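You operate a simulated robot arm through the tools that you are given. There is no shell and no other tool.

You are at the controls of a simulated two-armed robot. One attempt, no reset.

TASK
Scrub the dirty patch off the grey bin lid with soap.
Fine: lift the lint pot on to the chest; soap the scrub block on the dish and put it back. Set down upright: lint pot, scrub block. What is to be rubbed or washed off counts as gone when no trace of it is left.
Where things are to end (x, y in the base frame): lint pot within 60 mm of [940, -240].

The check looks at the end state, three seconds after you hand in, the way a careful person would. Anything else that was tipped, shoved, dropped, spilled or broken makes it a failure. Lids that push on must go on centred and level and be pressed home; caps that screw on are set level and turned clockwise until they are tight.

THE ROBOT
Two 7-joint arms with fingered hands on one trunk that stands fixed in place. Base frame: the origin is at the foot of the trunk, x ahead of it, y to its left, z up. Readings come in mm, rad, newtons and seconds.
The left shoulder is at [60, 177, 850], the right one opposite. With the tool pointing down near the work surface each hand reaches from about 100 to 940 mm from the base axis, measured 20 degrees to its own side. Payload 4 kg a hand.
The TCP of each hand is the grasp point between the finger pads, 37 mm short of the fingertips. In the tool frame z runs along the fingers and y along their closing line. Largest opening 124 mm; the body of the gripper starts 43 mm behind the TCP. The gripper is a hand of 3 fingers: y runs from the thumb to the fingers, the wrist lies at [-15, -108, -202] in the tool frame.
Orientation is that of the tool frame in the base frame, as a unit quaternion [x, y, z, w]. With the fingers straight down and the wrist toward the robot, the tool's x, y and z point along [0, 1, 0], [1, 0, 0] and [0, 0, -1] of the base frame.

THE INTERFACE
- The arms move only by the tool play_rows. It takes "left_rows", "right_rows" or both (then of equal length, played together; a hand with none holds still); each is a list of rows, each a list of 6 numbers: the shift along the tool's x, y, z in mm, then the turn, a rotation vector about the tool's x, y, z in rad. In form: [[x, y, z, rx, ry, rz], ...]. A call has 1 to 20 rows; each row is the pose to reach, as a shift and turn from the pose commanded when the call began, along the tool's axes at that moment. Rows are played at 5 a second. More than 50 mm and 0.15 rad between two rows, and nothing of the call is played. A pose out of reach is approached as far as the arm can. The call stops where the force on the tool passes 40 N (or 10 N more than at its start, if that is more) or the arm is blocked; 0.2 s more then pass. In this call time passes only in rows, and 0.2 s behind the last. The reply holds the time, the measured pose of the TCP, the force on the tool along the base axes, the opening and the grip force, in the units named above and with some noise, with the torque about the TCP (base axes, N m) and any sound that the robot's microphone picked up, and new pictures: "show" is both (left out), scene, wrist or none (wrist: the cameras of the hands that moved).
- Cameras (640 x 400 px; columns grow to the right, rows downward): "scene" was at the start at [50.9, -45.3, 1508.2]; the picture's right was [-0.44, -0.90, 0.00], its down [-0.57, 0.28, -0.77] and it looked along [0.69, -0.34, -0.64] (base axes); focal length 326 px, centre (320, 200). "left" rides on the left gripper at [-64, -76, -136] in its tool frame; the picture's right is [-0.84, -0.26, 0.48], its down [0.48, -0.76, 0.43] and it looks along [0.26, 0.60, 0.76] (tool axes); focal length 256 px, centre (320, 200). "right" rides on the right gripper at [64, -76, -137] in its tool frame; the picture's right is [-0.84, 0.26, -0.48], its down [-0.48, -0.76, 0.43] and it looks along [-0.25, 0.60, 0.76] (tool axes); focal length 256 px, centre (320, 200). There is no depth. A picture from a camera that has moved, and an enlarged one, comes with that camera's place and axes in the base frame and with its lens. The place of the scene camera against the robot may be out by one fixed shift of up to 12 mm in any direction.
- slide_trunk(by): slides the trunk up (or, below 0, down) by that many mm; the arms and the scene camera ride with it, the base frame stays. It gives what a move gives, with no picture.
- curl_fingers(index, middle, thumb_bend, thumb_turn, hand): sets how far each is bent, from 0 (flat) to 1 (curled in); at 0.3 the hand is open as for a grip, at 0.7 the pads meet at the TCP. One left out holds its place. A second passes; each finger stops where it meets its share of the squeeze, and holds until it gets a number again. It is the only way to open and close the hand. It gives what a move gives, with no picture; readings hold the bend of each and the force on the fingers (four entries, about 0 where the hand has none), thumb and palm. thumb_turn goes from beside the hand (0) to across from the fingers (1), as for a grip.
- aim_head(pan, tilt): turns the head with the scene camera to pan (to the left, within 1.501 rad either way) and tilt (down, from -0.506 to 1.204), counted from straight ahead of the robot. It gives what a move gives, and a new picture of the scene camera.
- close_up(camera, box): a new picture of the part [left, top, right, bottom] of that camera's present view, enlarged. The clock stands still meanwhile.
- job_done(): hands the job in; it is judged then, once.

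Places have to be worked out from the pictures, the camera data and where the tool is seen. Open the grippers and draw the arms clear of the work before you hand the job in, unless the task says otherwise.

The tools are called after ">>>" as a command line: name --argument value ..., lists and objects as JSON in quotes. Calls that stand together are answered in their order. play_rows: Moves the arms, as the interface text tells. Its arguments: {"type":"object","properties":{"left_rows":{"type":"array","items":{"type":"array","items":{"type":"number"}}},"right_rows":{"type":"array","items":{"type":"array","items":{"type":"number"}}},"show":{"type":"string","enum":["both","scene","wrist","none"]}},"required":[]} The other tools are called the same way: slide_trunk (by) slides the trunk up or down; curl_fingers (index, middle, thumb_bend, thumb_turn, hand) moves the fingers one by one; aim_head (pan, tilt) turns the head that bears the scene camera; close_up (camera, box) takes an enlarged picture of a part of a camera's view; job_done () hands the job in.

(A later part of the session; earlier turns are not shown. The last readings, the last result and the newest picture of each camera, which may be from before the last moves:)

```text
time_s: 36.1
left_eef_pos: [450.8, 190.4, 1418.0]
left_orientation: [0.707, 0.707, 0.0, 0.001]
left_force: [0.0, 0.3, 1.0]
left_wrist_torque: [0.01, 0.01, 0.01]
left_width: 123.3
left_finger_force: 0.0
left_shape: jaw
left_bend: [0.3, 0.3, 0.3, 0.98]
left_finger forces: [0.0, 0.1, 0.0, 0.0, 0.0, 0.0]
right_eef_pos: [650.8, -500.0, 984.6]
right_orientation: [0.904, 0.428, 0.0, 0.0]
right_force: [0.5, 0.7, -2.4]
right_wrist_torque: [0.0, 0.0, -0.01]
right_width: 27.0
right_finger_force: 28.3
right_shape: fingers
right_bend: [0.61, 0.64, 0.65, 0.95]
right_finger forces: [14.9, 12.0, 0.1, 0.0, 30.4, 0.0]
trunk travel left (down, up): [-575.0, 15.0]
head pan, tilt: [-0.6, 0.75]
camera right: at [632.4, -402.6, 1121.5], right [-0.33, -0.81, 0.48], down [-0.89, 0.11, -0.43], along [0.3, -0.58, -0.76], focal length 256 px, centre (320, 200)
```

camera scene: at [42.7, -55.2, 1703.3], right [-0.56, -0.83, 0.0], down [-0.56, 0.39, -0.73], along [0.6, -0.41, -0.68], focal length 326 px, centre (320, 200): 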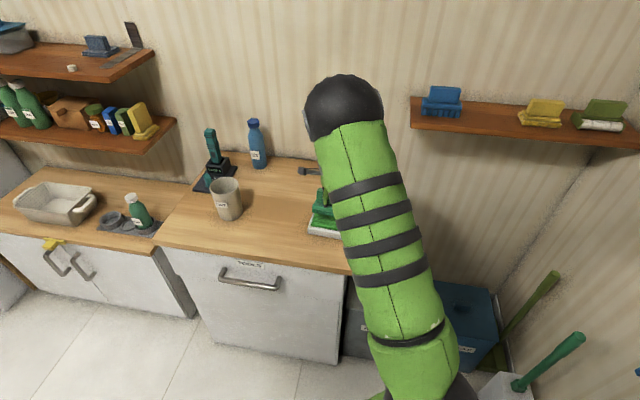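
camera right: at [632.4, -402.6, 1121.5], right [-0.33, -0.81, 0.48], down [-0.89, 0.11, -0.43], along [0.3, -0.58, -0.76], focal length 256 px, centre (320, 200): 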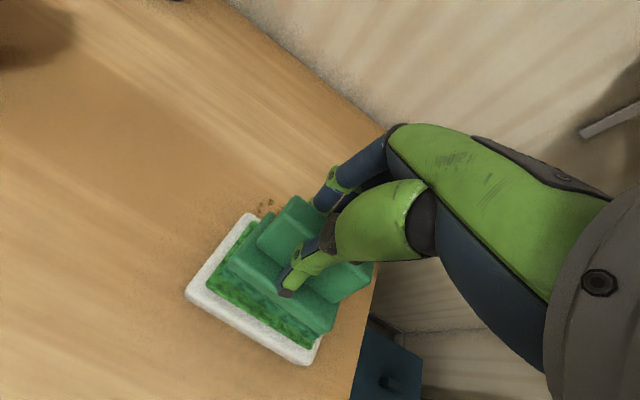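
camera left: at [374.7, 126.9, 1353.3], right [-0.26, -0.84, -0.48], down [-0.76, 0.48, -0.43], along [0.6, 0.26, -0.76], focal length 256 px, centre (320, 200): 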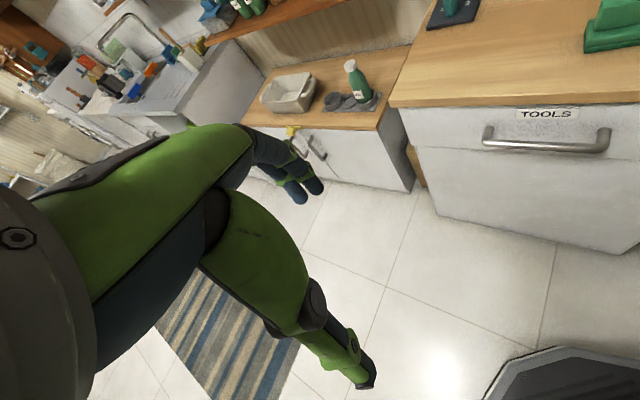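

No contact yet at 984.6; I'll keep lowering in small steps.

>>> play_rows --right_rows '[[0, 0, 3, 0, 0, 0], [0, 0, 6, 0, 0, 0], [0, 0, 9, 0, 0, 0]]' --show "wrist"

>>> close_up --camera "right" --box '[160, 200, 400, 350]'

```text
time_s: 37.0
left_eef_pos: [448.8, 191.4, 1418.4]
left_orientation: [0.707, 0.707, 0.001, 0.0]
left_force: [-0.2, -0.3, 0.4]
left_wrist_torque: [0.0, -0.03, -0.01]
left_width: 123.4
left_finger_force: 0.1
left_shape: jaw
left_bend: [0.3, 0.3, 0.3, 0.98]
left_finger forces: [0.0, 0.0, 0.0, 0.0, 0.0, 0.0]
right_eef_pos: [650.5, -498.6, 979.1]
right_orientation: [0.903, 0.429, 0.002, 0.001]
right_force: [-3.2, 0.1, 13.9]
right_wrist_torque: [-0.1, -0.16, 0.03]
right_width: 27.4
right_finger_force: 35.6
right_shape: fingers
right_bend: [0.61, 0.64, 0.65, 0.95]
right_finger forces: [14.8, 12.0, 0.0, 0.0, 43.7, 0.0]
trunk travel left (down, up): [-575.0, 15.0]
head pan, tilt: [-0.6, 0.75]
camera right: at [632.0, -401.4, 1115.5], right [-0.33, -0.81, 0.48], down [-0.89, 0.11, -0.44], along [0.3, -0.58, -0.76], focal length 256 px, centre (320, 200)
```

right: 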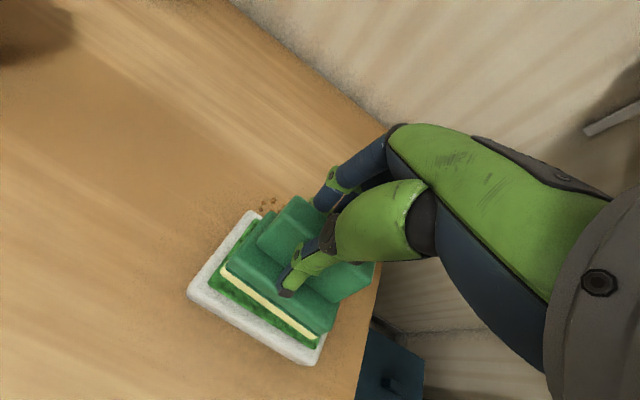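

```text
2.67 times, centred on (280, 275) of right
camera zoom: at [632.0, -401.4, 1115.5], right [-0.33, -0.81, 0.48], down [-0.89, 0.11, -0.44], along [0.3, -0.58, -0.76], focal length 683 px, centre (427, 0)
```

zoom: 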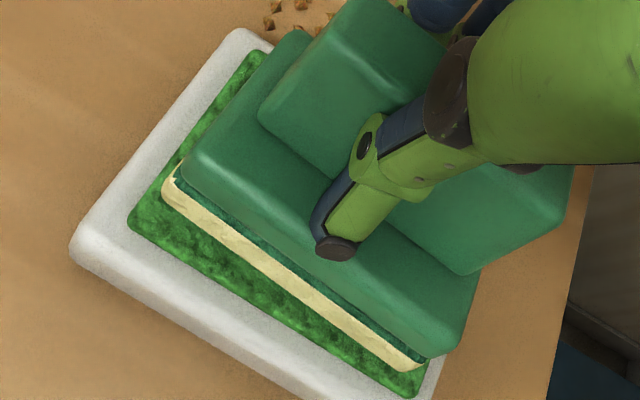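

The sponge's edge is now yellow with soap at 14 N contact. I'll press a touch with a tiny rub to spread it, then lift and inspect.

>>> play_rows --right_rows '[[3, 0, 1, 0, 0, 0], [-3, 0, 1, 0, 0, 0], [0, 0, 0, 0, 0, 0], [0, 0, -15, 0, 0, 0], [0, 0, -35, 0, 0, 0], [0, 0, -65, 0, 0, 0]]' --show "both"

>>> close_up --camera "right" --box '[140, 180, 420, 355]'

>>> close_up --camera "scene" --box '[280, 180, 376, 240]'

```text
time_s: 38.4
left_eef_pos: [450.2, 191.6, 1418.1]
left_orientation: [0.707, 0.707, 0.001, 0.001]
left_force: [-0.7, 0.5, 0.3]
left_wrist_torque: [-0.01, -0.04, 0.01]
left_width: 124.0
left_finger_force: 0.1
left_shape: jaw
left_bend: [0.3, 0.3, 0.3, 0.98]
left_finger forces: [0.0, 0.0, 0.1, 0.0, 0.1, 0.0]
right_eef_pos: [651.0, -500.4, 1039.8]
right_orientation: [0.904, 0.429, 0.0, 0.001]
right_force: [0.0, -0.1, -1.1]
right_wrist_torque: [0.01, -0.02, 0.02]
right_width: 27.0
right_finger_force: 29.6
right_shape: fingers
right_bend: [0.61, 0.64, 0.65, 0.95]
right_finger forces: [15.4, 11.8, 0.0, 0.0, 31.9, 0.0]
trunk travel left (down, up): [-575.0, 15.0]
head pan, tilt: [-0.6, 0.75]
camera scene: at [42.1, -54.1, 1703.2], right [-0.56, -0.83, 0.0], down [-0.56, 0.39, -0.73], along [0.6, -0.41, -0.68], focal length 326 px, centre (320, 200)
camera right: at [632.1, -402.1, 1177.5], right [-0.33, -0.81, 0.48], down [-0.89, 0.11, -0.43], along [0.3, -0.57, -0.76], focal length 256 px, centre (320, 200)
```

scene: 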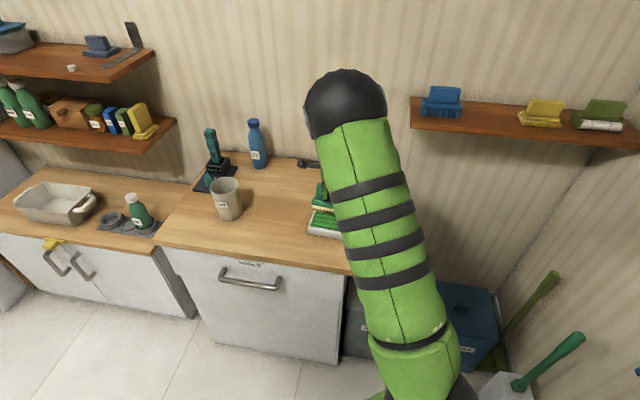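
right: 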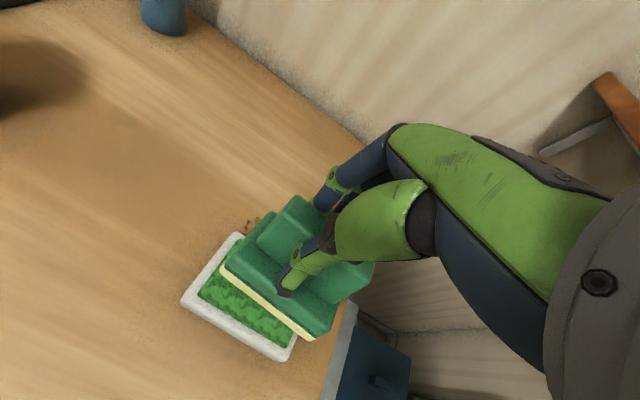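

```text
2.29 times, centred on (280, 268) of right
camera zoom: at [632.1, -402.1, 1177.5], right [-0.33, -0.81, 0.48], down [-0.89, 0.11, -0.43], along [0.3, -0.57, -0.76], focal length 585 px, centre (411, 46)
```

zoom: 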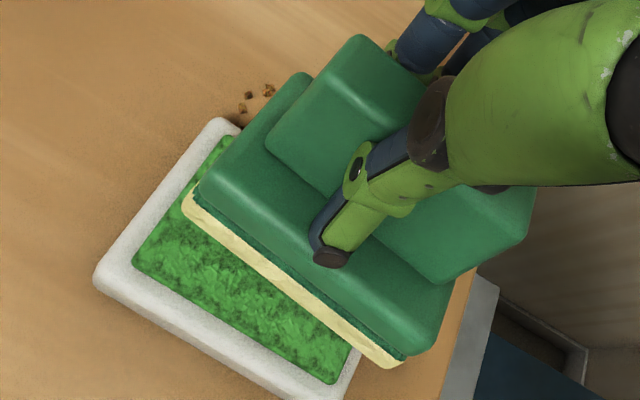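

```text
6.67 times, centred on (328, 210) of scene
camera zoom: at [42.1, -54.1, 1703.2], right [-0.56, -0.83, 0.0], down [-0.56, 0.39, -0.73], along [0.6, -0.41, -0.68], focal length 2171 px, centre (267, 133)
```

zoom: 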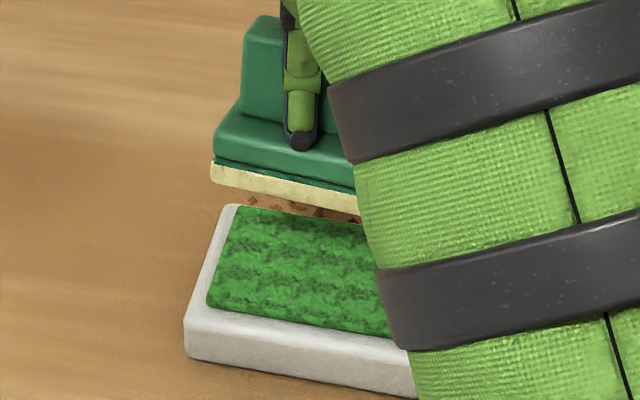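

The sponge now carries a visible foam layer and the dish is undisturbed. I'll carry the block over the grey bin lid.

>>> play_rows --right_rows '[[-35, 2, -5, 0, 0, 0], [-75, 4, -5, 0, 0, 0], [-115, 6, -5, 0, 0, 0], [-155, 8, -5, 0, 0, 0], [-195, 9, -5, 0, 0, 0], [-235, 10, -5, 0, 0, 0], [-268, 11, -5, 0, 0, 0]]' --show "scene"

>>> slide_trunk --by -150

>>> play_rows --right_rows '[[0, 0, 5, 0, 0, 0]]' --show "both"

```text
time_s: 40.0
left_eef_pos: [451.5, 190.5, 1418.8]
left_orientation: [0.707, 0.707, 0.0, 0.0]
left_force: [-0.8, -0.6, 0.0]
left_wrist_torque: [-0.01, -0.01, 0.01]
left_width: 123.8
left_finger_force: 0.2
left_shape: jaw
left_bend: [0.3, 0.3, 0.3, 0.98]
left_finger forces: [0.0, 0.1, 0.0, 0.1, 0.1, 0.1]
right_eef_pos: [490.3, -714.2, 1046.7]
right_orientation: [0.903, 0.429, 0.0, -0.001]
right_force: [-0.2, -0.1, -1.8]
right_wrist_torque: [0.02, 0.0, 0.02]
right_width: 27.1
right_finger_force: 28.8
right_shape: fingers
right_bend: [0.61, 0.64, 0.65, 0.95]
right_finger forces: [15.3, 11.8, 0.0, 0.0, 30.9, 0.0]
trunk travel left (down, up): [-575.0, 15.0]
head pan, tilt: [-0.6, 0.75]
camera scene: at [42.4, -55.1, 1703.3], right [-0.56, -0.83, 0.0], down [-0.56, 0.39, -0.73], along [0.6, -0.41, -0.68], focal length 326 px, centre (320, 200)
```

scene: 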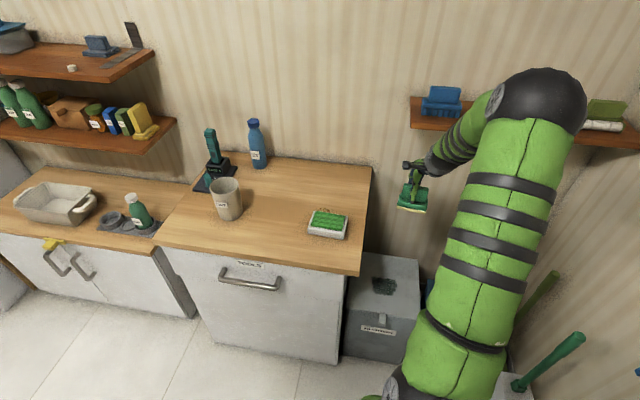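

```text
time_s: 41.7
left_eef_pos: [449.7, 190.8, 1266.8]
left_orientation: [0.707, 0.707, 0.0, 0.001]
left_force: [-0.4, -0.8, -0.2]
left_wrist_torque: [-0.02, 0.02, 0.01]
left_width: 123.6
left_finger_force: 0.0
left_shape: jaw
left_bend: [0.3, 0.3, 0.3, 0.98]
left_finger forces: [0.0, 0.0, 0.0, 0.1, 0.0, 0.1]
right_eef_pos: [490.1, -713.7, 895.6]
right_orientation: [0.903, 0.429, 0.0, 0.0]
right_force: [0.2, 0.8, -1.2]
right_wrist_torque: [-0.02, 0.02, 0.01]
right_width: 27.0
right_finger_force: 28.5
right_shape: fingers
right_bend: [0.61, 0.64, 0.65, 0.95]
right_finger forces: [15.2, 11.8, 0.0, 0.0, 30.8, 0.1]
trunk travel left (down, up): [-425.0, 165.0]
head pan, tilt: [-0.6, 0.75]
```

```text
time_s: 42.1
left_eef_pos: [451.6, 191.4, 1268.2]
left_orientation: [0.707, 0.707, 0.0, 0.0]
left_force: [0.9, -0.5, -0.2]
left_wrist_torque: [0.04, 0.01, 0.03]
left_width: 123.6
left_finger_force: 0.1
left_shape: jaw
left_bend: [0.3, 0.3, 0.3, 0.98]
left_finger forces: [0.0, 0.0, 0.0, 0.0, 0.1, 0.0]
right_eef_pos: [491.0, -713.7, 891.3]
right_orientation: [0.903, 0.429, 0.0, 0.0]
right_force: [0.3, 0.1, -0.8]
right_wrist_torque: [0.02, -0.02, 0.03]
right_width: 27.3
right_finger_force: 28.6
right_shape: fingers
right_bend: [0.61, 0.64, 0.65, 0.95]
right_finger forces: [15.1, 11.8, 0.0, 0.0, 30.9, 0.1]
trunk travel left (down, up): [-425.0, 165.0]
head pan, tilt: [-0.6, 0.75]
camera scene: at [43.0, -54.6, 1553.3], right [-0.56, -0.83, 0.0], down [-0.56, 0.39, -0.73], along [0.6, -0.41, -0.68], focal length 326 px, centre (320, 200)
camera right: at [471.6, -616.3, 1027.8], right [-0.33, -0.81, 0.48], down [-0.89, 0.11, -0.43], along [0.3, -0.58, -0.76], focal length 256 px, centre (320, 200)
```

scene: 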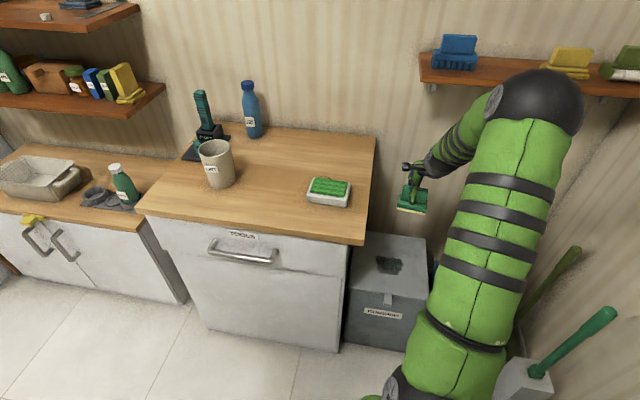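
right: 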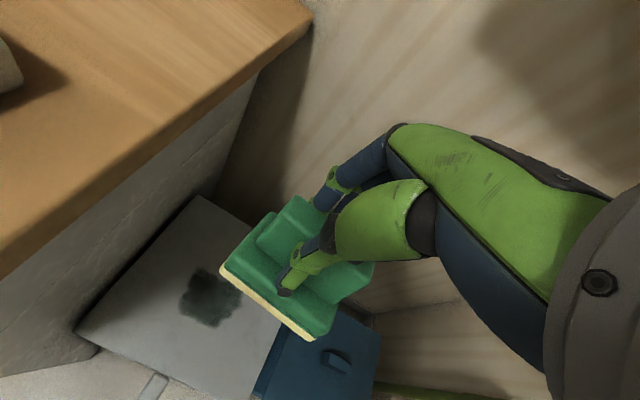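

The stain is visible below. I'll zoom in to map its outline.

>>> close_up --camera "right" --box '[130, 220, 290, 320]'

>>> close_up --camera "scene" --box '[340, 225, 436, 285]'

```text
4.00 times, centred on (210, 270) of right
camera zoom: at [471.6, -616.3, 1027.8], right [-0.33, -0.81, 0.48], down [-0.89, 0.11, -0.43], along [0.3, -0.58, -0.76], focal length 1024 px, centre (760, -80)
```

zoom: 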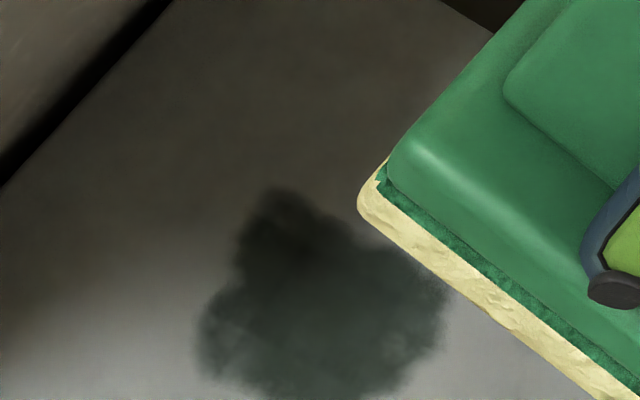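

```text
6.67 times, centred on (388, 255) of scene
camera zoom: at [43.0, -54.6, 1553.3], right [-0.56, -0.83, 0.0], down [-0.56, 0.39, -0.73], along [0.6, -0.41, -0.68], focal length 2171 px, centre (-133, -167)
```

zoom: 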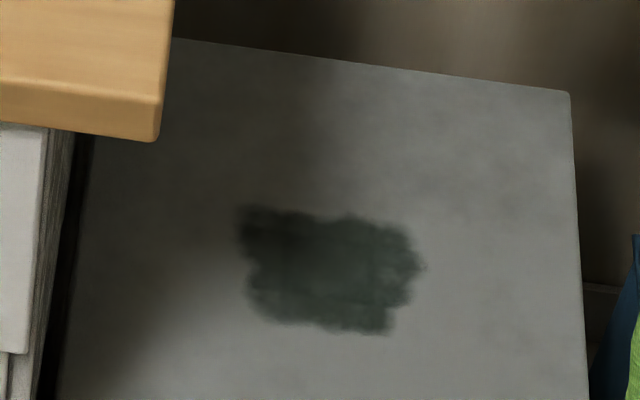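

The stain spans about 100×80 mm around (520, -697), along the chest's directions. I'll centre the block on it and lower to just above the lid.

>>> play_rows --right_rows '[[0, 0, 40, 0, 0, 0], [0, 0, 80, 0, 0, 0], [0, 0, 120, 0, 0, 0], [0, 0, 160, 0, 0, 0], [8, 3, 195, 0, 0, 0], [16, 6, 225, 0, 0, 0], [24, 9, 250, 0, 0, 0], [31, 12, 275, 0, 0, 0]]' --show "both"

>>> close_up --camera "right" --box '[140, 180, 420, 355]'

>>> close_up --camera "scene" --box '[340, 205, 468, 285]'

```text
time_s: 43.9
left_eef_pos: [450.1, 189.4, 1268.1]
left_orientation: [0.707, 0.708, 0.001, 0.0]
left_force: [0.8, 0.6, 0.3]
left_wrist_torque: [-0.01, -0.01, 0.0]
left_width: 123.8
left_finger_force: 0.1
left_shape: jaw
left_bend: [0.3, 0.3, 0.3, 0.98]
left_finger forces: [0.0, 0.1, 0.0, 0.0, 0.0, 0.0]
right_eef_pos: [518.8, -696.5, 615.7]
right_orientation: [0.903, 0.429, 0.0, 0.0]
right_force: [0.4, 0.4, -0.8]
right_wrist_torque: [0.0, 0.01, -0.01]
right_width: 27.1
right_finger_force: 28.5
right_shape: fingers
right_bend: [0.61, 0.64, 0.65, 0.95]
right_finger forces: [15.0, 11.8, 0.1, 0.0, 30.9, 0.1]
trunk travel left (down, up): [-425.0, 165.0]
head pan, tilt: [-0.6, 0.75]
camera scene: at [43.3, -54.7, 1553.3], right [-0.56, -0.83, 0.0], down [-0.56, 0.39, -0.73], along [0.6, -0.41, -0.68], focal length 326 px, centre (320, 200)
camera right: at [500.2, -599.7, 752.3], right [-0.33, -0.81, 0.48], down [-0.89, 0.11, -0.43], along [0.3, -0.58, -0.76], focal length 256 px, centre (320, 200)
```

scene: 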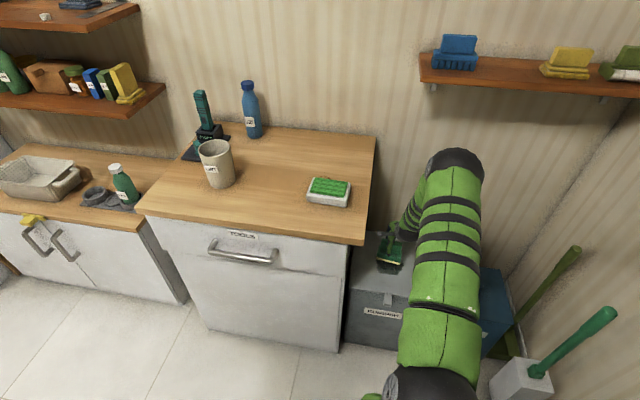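
right: 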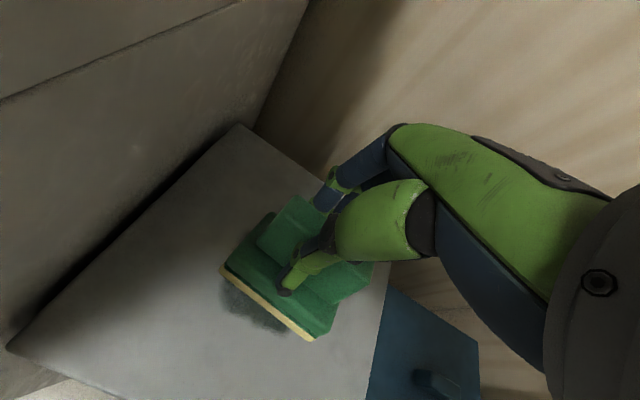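

```text
2.29 times, centred on (280, 268) of right
camera zoom: at [500.2, -599.7, 752.3], right [-0.33, -0.81, 0.48], down [-0.89, 0.11, -0.43], along [0.3, -0.58, -0.76], focal length 585 px, centre (411, 46)
```

zoom: 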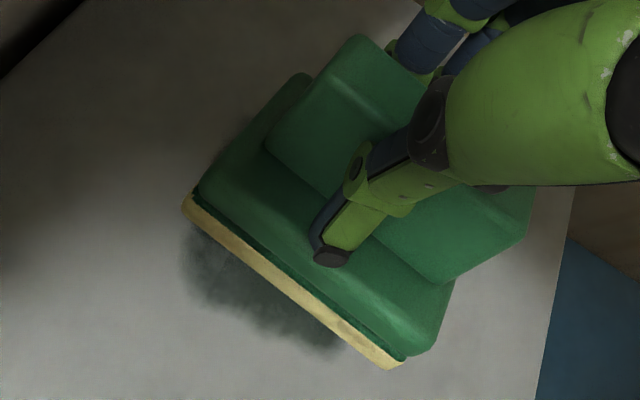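

```text
5.00 times, centred on (404, 245) of scene
camera zoom: at [43.3, -54.7, 1553.3], right [-0.56, -0.83, 0.0], down [-0.56, 0.39, -0.73], along [0.6, -0.41, -0.68], focal length 1628 px, centre (-100, -25)
```

zoom: 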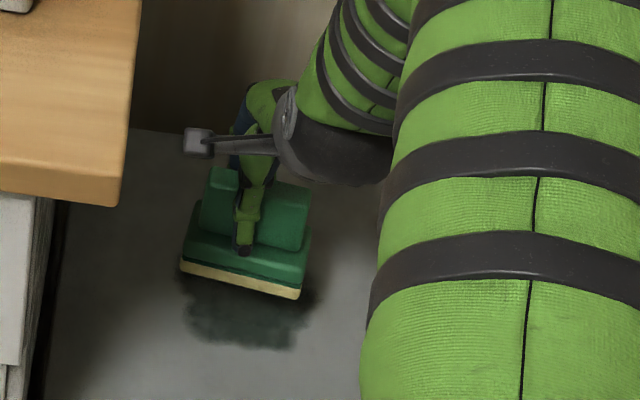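

Now I'll lower gently until contact.

>>> play_rows --right_rows '[[0, 0, 5, 0, 0, 0], [0, 0, 10, 0, 0, 0], [0, 0, 15, 0, 0, 0], [0, 0, 20, 0, 0, 0]]' --show "none"

>>> play_rows --right_rows '[[0, 0, 3, 0, 0, 0], [0, 0, 6, 0, 0, 0]]' --show "wrist"

```text
time_s: 44.9
left_eef_pos: [451.0, 191.1, 1267.7]
left_orientation: [0.707, 0.707, 0.0, -0.001]
left_force: [0.4, 0.0, 0.0]
left_wrist_torque: [-0.01, -0.01, -0.01]
left_width: 123.5
left_finger_force: 0.1
left_shape: jaw
left_bend: [0.3, 0.3, 0.3, 0.98]
left_finger forces: [0.0, 0.1, 0.0, 0.0, 0.0, 0.0]
right_eef_pos: [519.0, -697.0, 596.6]
right_orientation: [0.903, 0.429, 0.0, 0.0]
right_force: [1.1, -0.5, 0.4]
right_wrist_torque: [0.0, 0.03, 0.0]
right_width: 26.9
right_finger_force: 29.3
right_shape: fingers
right_bend: [0.61, 0.64, 0.65, 0.95]
right_finger forces: [14.9, 11.8, 0.0, 0.0, 30.8, 0.0]
trunk travel left (down, up): [-425.0, 165.0]
head pan, tilt: [-0.6, 0.75]
```

```text
time_s: 45.5
left_eef_pos: [449.5, 190.2, 1265.4]
left_orientation: [0.707, 0.707, 0.0, 0.0]
left_force: [-1.0, 0.2, 0.1]
left_wrist_torque: [-0.03, -0.02, 0.0]
left_width: 123.4
left_finger_force: 0.1
left_shape: jaw
left_bend: [0.3, 0.3, 0.3, 0.98]
left_finger forces: [0.0, 0.0, 0.0, 0.1, 0.0, 0.0]
right_eef_pos: [518.2, -697.0, 589.7]
right_orientation: [0.903, 0.429, 0.0, 0.0]
right_force: [0.3, 0.2, -1.4]
right_wrist_torque: [-0.02, -0.04, 0.0]
right_width: 26.9
right_finger_force: 28.7
right_shape: fingers
right_bend: [0.61, 0.64, 0.65, 0.95]
right_finger forces: [14.9, 11.8, 0.0, 0.0, 30.7, 0.0]
trunk travel left (down, up): [-425.0, 165.0]
head pan, tilt: [-0.6, 0.75]
camera right: at [499.4, -599.6, 726.7], right [-0.33, -0.81, 0.48], down [-0.89, 0.11, -0.43], along [0.3, -0.57, -0.76], focal length 256 px, centre (320, 200)
```

right: 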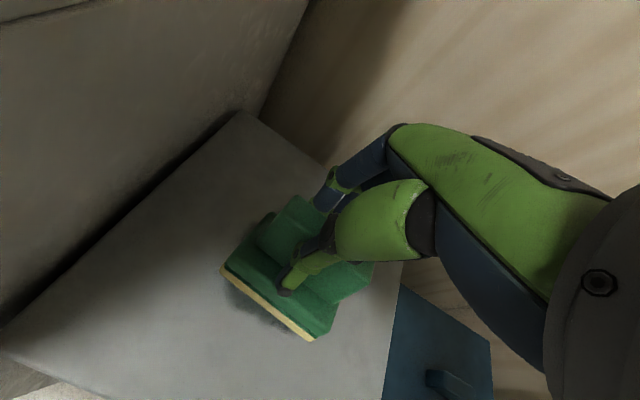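

>>> play_rows --right_rows '[[0, 0, 3, 0, 0, 0], [0, 0, 6, 0, 0, 0]]' --show "none"

```text
time_s: 46.1
left_eef_pos: [450.2, 190.9, 1266.6]
left_orientation: [0.707, 0.707, 0.0, 0.0]
left_force: [-0.2, -0.4, -0.1]
left_wrist_torque: [0.02, 0.02, 0.02]
left_width: 123.2
left_finger_force: 0.1
left_shape: jaw
left_bend: [0.3, 0.3, 0.3, 0.98]
left_finger forces: [0.1, 0.0, 0.0, 0.0, 0.0, 0.0]
right_eef_pos: [518.3, -697.6, 584.1]
right_orientation: [0.903, 0.429, 0.0, 0.001]
right_force: [-0.6, 0.2, -1.5]
right_wrist_torque: [0.01, 0.01, 0.02]
right_width: 26.6
right_finger_force: 29.3
right_shape: fingers
right_bend: [0.61, 0.64, 0.65, 0.95]
right_finger forces: [15.0, 11.6, 0.1, 0.0, 30.8, 0.0]
trunk travel left (down, up): [-425.0, 165.0]
head pan, tilt: [-0.6, 0.75]
```

No contact yet at 584; continuing in small steps.

>>> play_rows --right_rows '[[0, 0, 2.5, 0, 0, 0], [0, 0, 5, 0, 0, 0]]' --show "none"

>>> play_rows --right_rows '[[0, 0, 2, 0, 0, 0], [0, 0, 4, 0, 0, 0]]' --show "wrist"

```text
time_s: 46.7
left_eef_pos: [449.6, 191.0, 1268.3]
left_orientation: [0.707, 0.707, 0.0, 0.0]
left_force: [0.2, -0.9, 0.5]
left_wrist_torque: [-0.01, 0.02, 0.03]
left_width: 123.4
left_finger_force: 0.0
left_shape: jaw
left_bend: [0.3, 0.3, 0.3, 0.98]
left_finger forces: [0.0, 0.1, 0.0, 0.1, 0.0, 0.1]
right_eef_pos: [518.1, -697.3, 579.0]
right_orientation: [0.903, 0.429, 0.001, 0.0]
right_force: [-0.2, 0.5, -1.3]
right_wrist_torque: [-0.03, 0.01, 0.04]
right_width: 26.9
right_finger_force: 28.3
right_shape: fingers
right_bend: [0.61, 0.64, 0.65, 0.95]
right_finger forces: [15.0, 11.7, 0.1, 0.0, 30.8, 0.0]
trunk travel left (down, up): [-425.0, 165.0]
head pan, tilt: [-0.6, 0.75]
```

```text
time_s: 47.3
left_eef_pos: [450.4, 189.8, 1267.2]
left_orientation: [0.707, 0.707, 0.001, 0.0]
left_force: [0.4, 0.3, 0.2]
left_wrist_torque: [0.02, -0.01, 0.04]
left_width: 123.7
left_finger_force: 0.1
left_shape: jaw
left_bend: [0.3, 0.3, 0.3, 0.98]
left_finger forces: [0.0, 0.0, 0.0, 0.1, 0.0, 0.1]
right_eef_pos: [517.9, -696.6, 574.8]
right_orientation: [0.903, 0.429, 0.0, 0.0]
right_force: [0.0, 0.8, -0.7]
right_wrist_torque: [-0.02, -0.01, 0.01]
right_width: 26.7
right_finger_force: 28.9
right_shape: fingers
right_bend: [0.61, 0.64, 0.65, 0.95]
right_finger forces: [15.1, 11.7, 0.1, 0.0, 30.8, 0.1]
trunk travel left (down, up): [-425.0, 165.0]
head pan, tilt: [-0.6, 0.75]
camera right: at [499.9, -599.8, 711.5], right [-0.33, -0.81, 0.48], down [-0.89, 0.11, -0.43], along [0.3, -0.57, -0.76], focal length 256 px, centre (320, 200)
```

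right: 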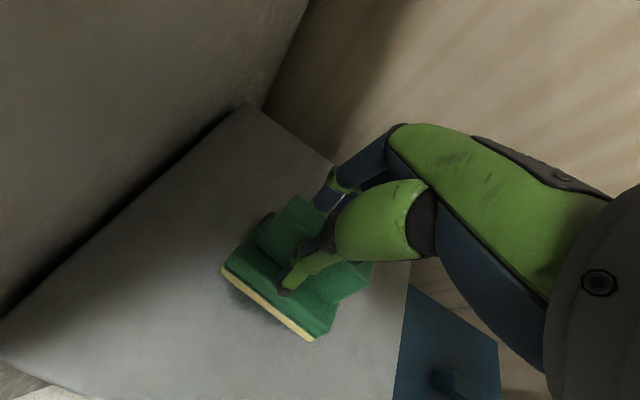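

>>> play_rows --right_rows '[[0, 0, 2, 0, 0, 0], [0, 0, 4, 0, 0, 0]]' --show "none"

>>> play_rows --right_rows '[[0, 0, 2, 0, 0, 0], [0, 0, 4, 0, 0, 0]]' --show "wrist"

>>> close_up --camera "right" --box '[140, 180, 420, 355]'

```text
time_s: 47.9
left_eef_pos: [449.5, 189.8, 1267.4]
left_orientation: [0.707, 0.708, 0.0, 0.0]
left_force: [0.8, -0.5, 0.3]
left_wrist_torque: [0.03, -0.04, 0.02]
left_width: 123.7
left_finger_force: 0.0
left_shape: jaw
left_bend: [0.3, 0.3, 0.3, 0.98]
left_finger forces: [0.1, 0.0, 0.1, 0.0, 0.0, 0.0]
right_eef_pos: [518.5, -697.6, 570.3]
right_orientation: [0.903, 0.429, 0.0, 0.0]
right_force: [-0.3, 0.1, -0.8]
right_wrist_torque: [0.0, 0.01, 0.0]
right_width: 27.1
right_finger_force: 28.5
right_shape: fingers
right_bend: [0.61, 0.64, 0.65, 0.95]
right_finger forces: [15.1, 11.8, 0.0, 0.1, 30.9, 0.0]
trunk travel left (down, up): [-425.0, 165.0]
head pan, tilt: [-0.6, 0.75]
```

```text
time_s: 48.5
left_eef_pos: [450.2, 191.0, 1266.9]
left_orientation: [0.707, 0.707, 0.0, 0.0]
left_force: [0.1, 1.2, -0.4]
left_wrist_torque: [-0.02, 0.02, -0.02]
left_width: 123.6
left_finger_force: 0.0
left_shape: jaw
left_bend: [0.3, 0.3, 0.3, 0.98]
left_finger forces: [0.0, 0.0, 0.1, 0.0, 0.0, 0.0]
right_eef_pos: [518.6, -698.2, 567.2]
right_orientation: [0.904, 0.428, 0.0, -0.001]
right_force: [0.9, -0.3, -1.1]
right_wrist_torque: [0.01, 0.01, 0.01]
right_width: 27.2
right_finger_force: 28.8
right_shape: fingers
right_bend: [0.61, 0.64, 0.65, 0.95]
right_finger forces: [14.9, 11.7, 0.0, 0.0, 30.7, 0.0]
trunk travel left (down, up): [-425.0, 165.0]
head pan, tilt: [-0.6, 0.75]
camera right: at [500.8, -600.3, 703.6], right [-0.33, -0.81, 0.48], down [-0.89, 0.11, -0.43], along [0.3, -0.58, -0.76], focal length 256 px, centre (320, 200)
```

right: 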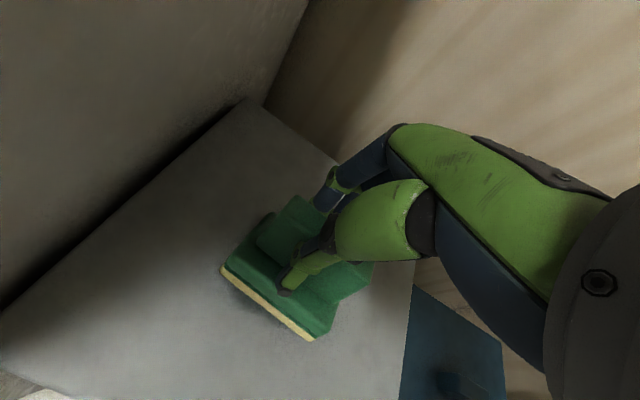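

```text
2.29 times, centred on (280, 268) of right
camera zoom: at [500.8, -600.3, 703.6], right [-0.33, -0.81, 0.48], down [-0.89, 0.11, -0.43], along [0.3, -0.58, -0.76], focal length 585 px, centre (411, 46)
```

zoom: 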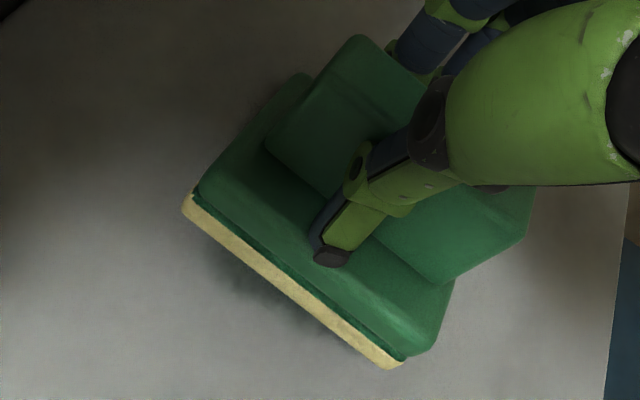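

Nearly touching; continuing in 2 mm steps.

>>> play_rows --right_rows '[[0, 0, 2, 0, 0, 0], [0, 0, 4, 0, 0, 0]]' --show "none"

>>> play_rows --right_rows '[[0, 0, 2, 0, 0, 0], [0, 0, 4, 0, 0, 0]]' --show "none"

```text
time_s: 49.1
left_eef_pos: [450.7, 190.6, 1266.8]
left_orientation: [0.708, 0.706, 0.0, 0.0]
left_force: [0.8, -0.2, 0.3]
left_wrist_torque: [-0.01, 0.01, 0.01]
left_width: 123.3
left_finger_force: 0.1
left_shape: jaw
left_bend: [0.3, 0.3, 0.3, 0.98]
left_finger forces: [0.0, 0.1, 0.0, 0.0, 0.0, 0.0]
right_eef_pos: [519.1, -697.0, 562.0]
right_orientation: [0.903, 0.429, 0.0, 0.0]
right_force: [0.3, -0.2, -1.3]
right_wrist_torque: [-0.02, 0.03, 0.01]
right_width: 27.1
right_finger_force: 28.7
right_shape: fingers
right_bend: [0.61, 0.64, 0.65, 0.95]
right_finger forces: [15.0, 11.8, 0.0, 0.1, 30.9, 0.0]
trunk travel left (down, up): [-425.0, 165.0]
head pan, tilt: [-0.6, 0.75]
```

```text
time_s: 49.7
left_eef_pos: [452.0, 190.1, 1266.2]
left_orientation: [0.707, 0.707, 0.0, 0.0]
left_force: [-0.1, 0.3, 0.3]
left_wrist_torque: [0.0, 0.0, -0.02]
left_width: 123.6
left_finger_force: 0.0
left_shape: jaw
left_bend: [0.3, 0.3, 0.3, 0.98]
left_finger forces: [0.1, 0.1, 0.0, 0.1, 0.1, 0.1]
right_eef_pos: [519.5, -697.0, 559.2]
right_orientation: [0.903, 0.429, 0.0, -0.001]
right_force: [0.5, 0.2, -1.2]
right_wrist_torque: [-0.03, 0.0, -0.01]
right_width: 27.0
right_finger_force: 28.6
right_shape: fingers
right_bend: [0.61, 0.64, 0.65, 0.95]
right_finger forces: [14.9, 11.7, 0.0, 0.0, 30.8, 0.1]
trunk travel left (down, up): [-425.0, 165.0]
head pan, tilt: [-0.6, 0.75]
```

>>> play_rows --right_rows '[[0, 0, 2, 0, 0, 0], [0, 0, 4, 0, 0, 0]]' --show "wrist"

>>> close_up --camera "scene" --box '[340, 205, 468, 285]'

>>> close_up --camera "right" --box '[180, 210, 360, 345]'

```text
time_s: 50.3
left_eef_pos: [450.3, 191.3, 1267.2]
left_orientation: [0.707, 0.707, 0.0, 0.0]
left_force: [-0.3, -0.4, 0.2]
left_wrist_torque: [0.01, 0.04, -0.02]
left_width: 123.4
left_finger_force: 0.1
left_shape: jaw
left_bend: [0.3, 0.3, 0.3, 0.98]
left_finger forces: [0.1, 0.0, 0.0, 0.0, 0.1, 0.0]
right_eef_pos: [519.2, -697.9, 555.2]
right_orientation: [0.903, 0.429, 0.0, 0.0]
right_force: [-0.2, -0.1, -2.1]
right_wrist_torque: [-0.01, -0.01, -0.02]
right_width: 26.9
right_finger_force: 29.0
right_shape: fingers
right_bend: [0.61, 0.64, 0.65, 0.95]
right_finger forces: [15.0, 11.7, 0.0, 0.0, 30.8, 0.0]
trunk travel left (down, up): [-425.0, 165.0]
head pan, tilt: [-0.6, 0.75]
camera right: at [501.0, -600.2, 691.5], right [-0.33, -0.81, 0.48], down [-0.89, 0.11, -0.43], along [0.3, -0.58, -0.76], focal length 256 px, centre (320, 200)
```

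right: 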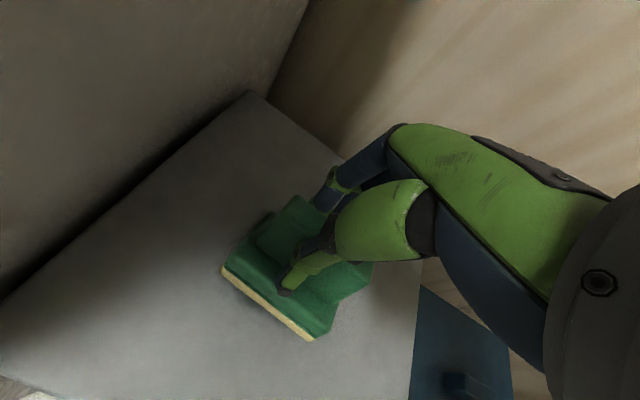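

```text
5.00 times, centred on (404, 245) of scene
camera zoom: at [43.0, -54.5, 1553.3], right [-0.56, -0.83, 0.0], down [-0.56, 0.39, -0.73], along [0.6, -0.41, -0.68], focal length 1628 px, centre (-100, -25)
```

zoom: 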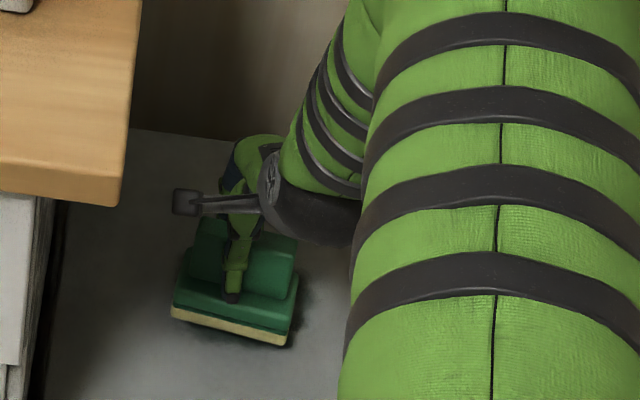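

```text
2.96 times, centred on (270, 278) of right
camera zoom: at [501.0, -600.2, 691.5], right [-0.33, -0.81, 0.48], down [-0.89, 0.11, -0.43], along [0.3, -0.58, -0.76], focal length 758 px, centre (468, -30)
```

zoom: 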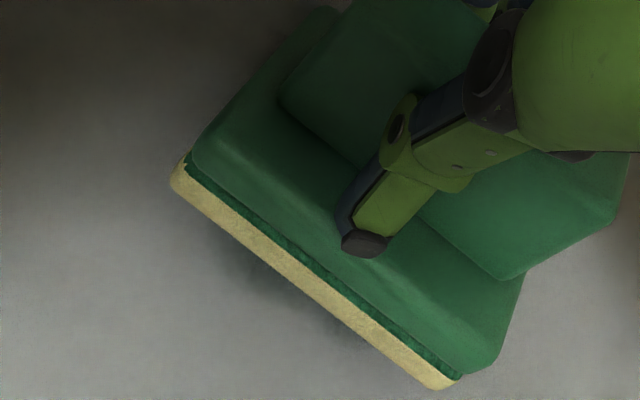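

>>> play_rows --right_rows '[[0, 0, 2, 0, 0, 0], [0, 0, 4, 0, 0, 0]]' --show "none"

>>> play_rows --right_rows '[[0, 0, 2, 0, 0, 0], [0, 0, 4, 0, 0, 0]]' --show "none"

```text
time_s: 50.9
left_eef_pos: [450.4, 191.3, 1267.7]
left_orientation: [0.707, 0.707, 0.0, 0.0]
left_force: [-0.6, 0.7, 0.5]
left_wrist_torque: [-0.01, -0.02, 0.0]
left_width: 123.5
left_finger_force: 0.0
left_shape: jaw
left_bend: [0.3, 0.3, 0.3, 0.98]
left_finger forces: [0.0, 0.0, 0.0, 0.1, 0.0, 0.0]
right_eef_pos: [519.4, -698.2, 552.5]
right_orientation: [0.903, 0.429, 0.0, 0.001]
right_force: [-2.5, 1.4, 8.7]
right_wrist_torque: [0.09, -0.13, 0.06]
right_width: 26.8
right_finger_force: 33.2
right_shape: fingers
right_bend: [0.61, 0.64, 0.65, 0.95]
right_finger forces: [14.2, 11.7, 0.0, 0.0, 40.0, 0.0]
trunk travel left (down, up): [-425.0, 165.0]
head pan, tilt: [-0.6, 0.75]
```

```text
time_s: 51.5
left_eef_pos: [448.7, 193.5, 1267.7]
left_orientation: [0.708, 0.707, 0.0, 0.002]
left_force: [0.6, 0.2, -0.1]
left_wrist_torque: [0.01, -0.02, -0.01]
left_width: 123.8
left_finger_force: 0.1
left_shape: jaw
left_bend: [0.3, 0.3, 0.3, 0.98]
left_finger forces: [0.0, 0.1, 0.1, 0.1, 0.0, 0.0]
right_eef_pos: [520.1, -696.1, 551.6]
right_orientation: [0.903, 0.429, 0.001, 0.003]
right_force: [-7.3, 6.3, 32.4]
right_wrist_torque: [0.08, -0.17, 0.13]
right_width: 27.0
right_finger_force: 44.4
right_shape: fingers
right_bend: [0.61, 0.64, 0.65, 0.95]
right_finger forces: [13.9, 11.4, 0.1, 0.1, 63.8, 0.0]
trunk travel left (down, up): [-425.0, 165.0]
head pan, tilt: [-0.6, 0.75]
```

In contact at 32 N; I'll ease back 3 mm for about 14 N and scrub overlapping strokes along the stain.

>>> play_rows --right_rows '[[0, 0, -3, 0, 0, 0], [12, 4, -3, 0, 0, 0], [24.2, 8.5, -3, 0, 0, 0], [-0.6, 6, -3, 0, 0, 0], [-27.4, 3.2, -3, 0, 0, 0], [-26.1, -9.7, -3, 0, 0, 0], [0.7, -7, -3, 0, 0, 0], [25.6, -4.4, -3, 0, 0, 0], [26.9, -17.3, -3, 0, 0, 0], [2, -19.9, -3, 0, 0, 0], [-24.8, -22.6, -3, 0, 0, 0], [-26.1, -9.7, -3, 0, 0, 0], [-27.4, 3.2, -3, 0, 0, 0], [-28.8, 16.1, -3, 0, 0, 0], [-1.9, 18.9, -3, 0, 0, 0], [22.9, 21.4, -3, 0, 0, 0], [21.6, 34.4, -3, 0, 0, 0], [-3.3, 31.8, -3, 0, 0, 0], [-30.1, 29.1, -3, 0, 0, 0], [-28.8, 16.1, -3, 0, 0, 0]]' --show "both"

>>> close_up --camera "scene" --box '[340, 205, 468, 285]'

>>> close_up --camera "right" --box '[120, 180, 400, 355]'

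```text
time_s: 55.7
left_eef_pos: [449.2, 190.1, 1267.9]
left_orientation: [0.707, 0.707, -0.001, -0.001]
left_force: [-0.4, 0.4, 0.7]
left_wrist_torque: [-0.01, 0.02, -0.01]
left_width: 123.9
left_finger_force: 0.1
left_shape: jaw
left_bend: [0.3, 0.3, 0.3, 0.98]
left_finger forces: [0.0, 0.1, 0.0, 0.0, 0.0, 0.0]
right_eef_pos: [511.8, -728.7, 551.3]
right_orientation: [0.904, 0.428, 0.0, 0.001]
right_force: [3.3, -1.4, 11.4]
right_wrist_torque: [-0.3, -0.42, 0.02]
right_width: 27.2
right_finger_force: 33.4
right_shape: fingers
right_bend: [0.61, 0.64, 0.65, 0.94]
right_finger forces: [17.3, 13.5, 0.0, 0.0, 36.7, 0.0]
trunk travel left (down, up): [-425.0, 165.0]
head pan, tilt: [-0.6, 0.75]
camera scene: at [42.4, -53.6, 1553.3], right [-0.56, -0.83, 0.0], down [-0.56, 0.38, -0.73], along [0.6, -0.41, -0.68], focal length 326 px, centre (320, 200)
camera right: at [493.4, -631.8, 688.0], right [-0.33, -0.81, 0.48], down [-0.89, 0.11, -0.44], along [0.3, -0.58, -0.76], focal length 256 px, centre (320, 200)
```

scene: 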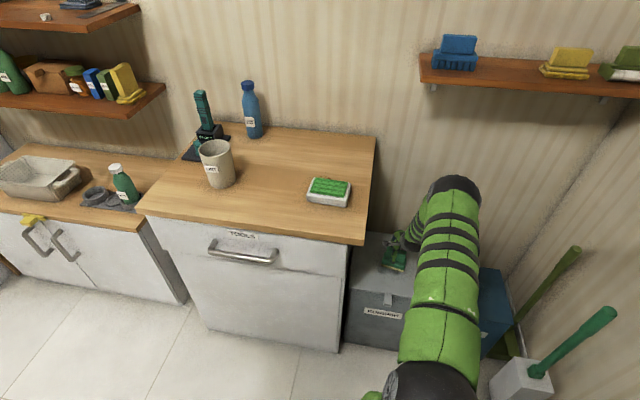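
right: 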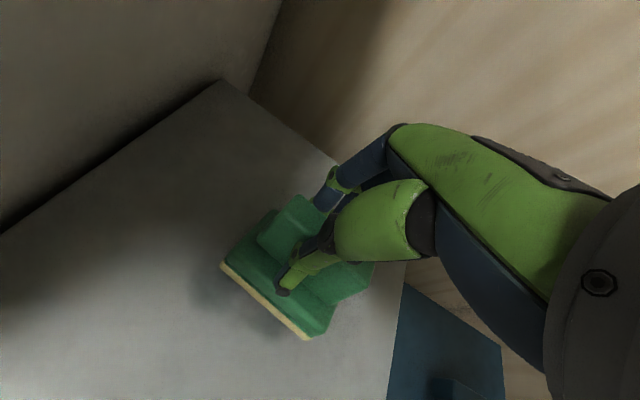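

```text
5.00 times, centred on (404, 245) of scene
camera zoom: at [42.4, -53.6, 1553.3], right [-0.56, -0.83, 0.0], down [-0.56, 0.38, -0.73], along [0.6, -0.41, -0.68], focal length 1628 px, centre (-100, -25)
```

zoom: 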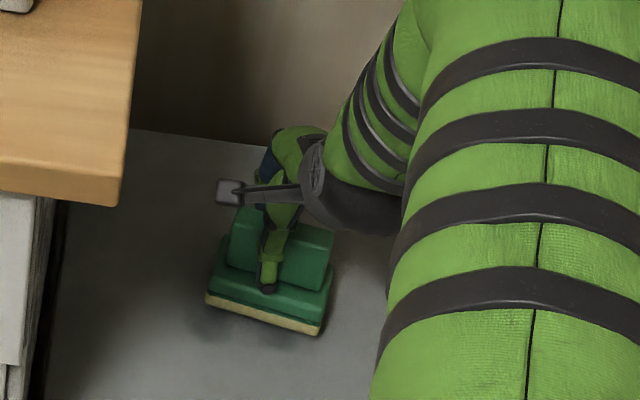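

```text
2.29 times, centred on (260, 268) of right
camera zoom: at [493.4, -631.8, 688.0], right [-0.33, -0.81, 0.48], down [-0.89, 0.11, -0.44], along [0.3, -0.58, -0.76], focal length 585 px, centre (457, 46)
```

zoom: 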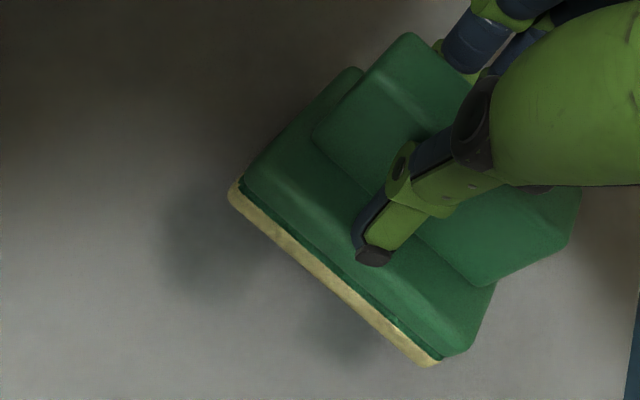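

The stain is fading well, with faint traces left toward the front side. I'll do more passes concentrated there.

>>> play_rows --right_rows '[[-1, -14, 0, 0, 0, 0], [-0.2, -27.1, 0, 0, 0, 0], [1.2, -41.1, 0, 0, 0, 0], [31, -38, 0, 0, 0, 0], [58.9, -35.1, 0, 0, 0, 0], [31, -38, 0, 0, 0, 0], [1.2, -41.1, 0, 0, 0, 0], [31, -38, 0, 0, 0, 0], [58.9, -35.1, 0, 0, 0, 0], [57.4, -21.2, 0, 0, 0, 0], [29.6, -24.1, 0, 0, 0, 0], [-0.2, -27.1, 0, 0, 0, 0], [29.6, -24.1, 0, 0, 0, 0], [57.4, -21.2, 0, 0, 0, 0], [56, -7.3, 0, 0, 0, 0], [28.2, -10.1, 0, 0, 0, 0], [-1.6, -13.2, 0, 0, 0, 0], [28.2, -10.1, 0, 0, 0, 0], [56, -7.3, 0, 0, 0, 0], [28.2, -10.1, 0, 0, 0, 0]]' --show "none"

>>> play_rows --right_rows '[[-20, 10, 0, 0, 0, 0], [-25, 24, 0, 0, 0, 0], [0, 27, 0, 0, 0, 0], [25, 29, 0, 0, 0, 0], [0, 27, 0, 0, 0, 0], [-28, 24, 0, 0, 0, 0], [-28, 12, 0, 0, 0, 0], [0, 14, 0, 0, 0, 0], [28, 16, 0, 0, 0, 0], [0, 14, 0, 0, 0, 0], [-28, 12, 0, 0, 0, 0], [-28, 12, -10, 0, 0, 0], [-45, 12, -40, 0, 0, 0], [-80, 12, -70, 0, 0, 0], [-115, 12, -90, 0, 0, 0]]' --show "both"

>>> close_up --camera "right" --box '[80, 180, 320, 330]'

>>> close_up --camera "scene" --box '[340, 205, 468, 285]'

```text
time_s: 59.9
left_eef_pos: [449.0, 192.2, 1268.7]
left_orientation: [0.706, 0.708, 0.001, 0.001]
left_force: [0.1, -0.5, -0.1]
left_wrist_torque: [0.0, 0.02, -0.02]
left_width: 123.7
left_finger_force: 0.1
left_shape: jaw
left_bend: [0.3, 0.3, 0.3, 0.98]
left_finger forces: [0.0, 0.0, 0.0, 0.1, 0.1, 0.0]
right_eef_pos: [525.3, -697.1, 551.1]
right_orientation: [0.903, 0.43, 0.0, 0.001]
right_force: [2.9, 3.3, 19.4]
right_wrist_torque: [-0.18, -0.43, 0.07]
right_width: 27.6
right_finger_force: 37.9
right_shape: fingers
right_bend: [0.61, 0.64, 0.65, 0.93]
right_finger forces: [16.3, 13.1, 0.1, 0.1, 46.2, 0.0]
trunk travel left (down, up): [-425.0, 165.0]
head pan, tilt: [-0.6, 0.75]
```

```text
time_s: 63.1
left_eef_pos: [448.9, 190.8, 1267.5]
left_orientation: [0.706, 0.708, 0.0, 0.0]
left_force: [-0.1, 0.3, 0.5]
left_wrist_torque: [-0.03, 0.0, 0.0]
left_width: 123.7
left_finger_force: 0.1
left_shape: jaw
left_bend: [0.3, 0.3, 0.3, 0.98]
left_finger forces: [0.1, 0.0, 0.0, 0.0, 0.0, 0.0]
right_eef_pos: [461.0, -798.3, 641.1]
right_orientation: [0.903, 0.43, -0.001, 0.0]
right_force: [-0.2, 0.9, -0.7]
right_wrist_torque: [-0.01, 0.04, -0.01]
right_width: 27.2
right_finger_force: 30.7
right_shape: fingers
right_bend: [0.61, 0.64, 0.65, 0.94]
right_finger forces: [15.6, 11.9, 0.1, 0.0, 33.8, 0.0]
trunk travel left (down, up): [-425.0, 165.0]
head pan, tilt: [-0.6, 0.75]
camera scene: at [42.5, -54.7, 1553.3], right [-0.56, -0.83, 0.0], down [-0.56, 0.39, -0.73], along [0.6, -0.41, -0.68], focal length 326 px, centre (320, 200)
camera right: at [441.7, -700.7, 776.6], right [-0.33, -0.81, 0.48], down [-0.89, 0.11, -0.43], along [0.3, -0.57, -0.76], focal length 256 px, centre (320, 200)
```

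scene: 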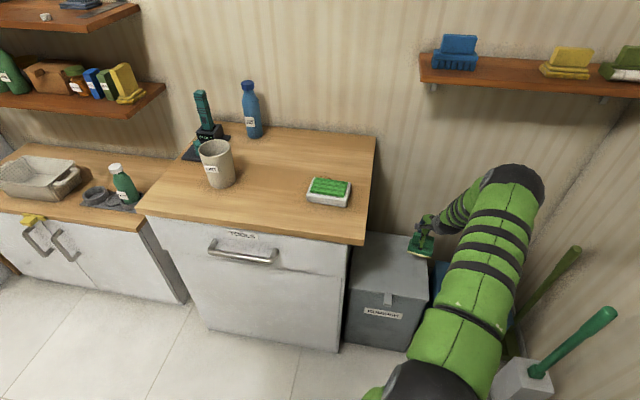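
right: 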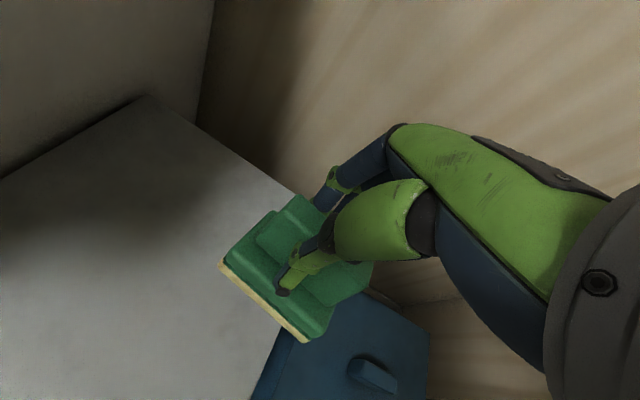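

```text
2.67 times, centred on (200, 255) of right
camera zoom: at [441.7, -700.7, 776.6], right [-0.33, -0.81, 0.48], down [-0.89, 0.11, -0.43], along [0.3, -0.57, -0.76], focal length 683 px, centre (640, 53)
```

zoom: 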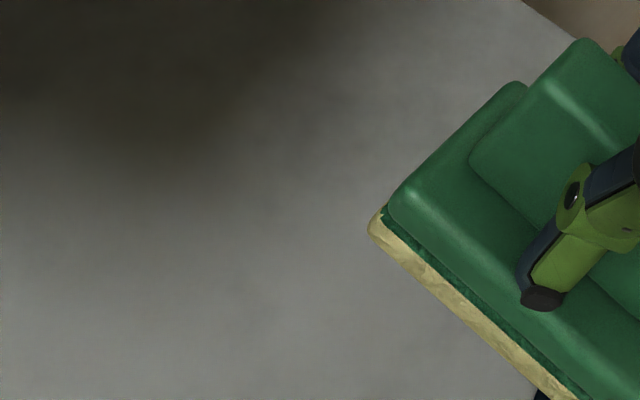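

```text
5.00 times, centred on (404, 245) of scene
camera zoom: at [42.5, -54.7, 1553.3], right [-0.56, -0.83, 0.0], down [-0.56, 0.39, -0.73], along [0.6, -0.41, -0.68], focal length 1628 px, centre (-100, -25)
```

zoom: 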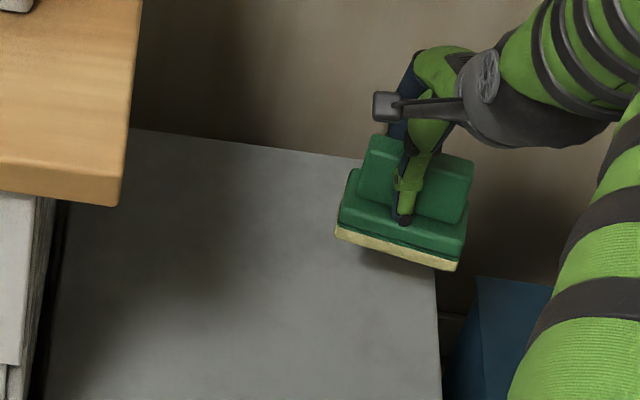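

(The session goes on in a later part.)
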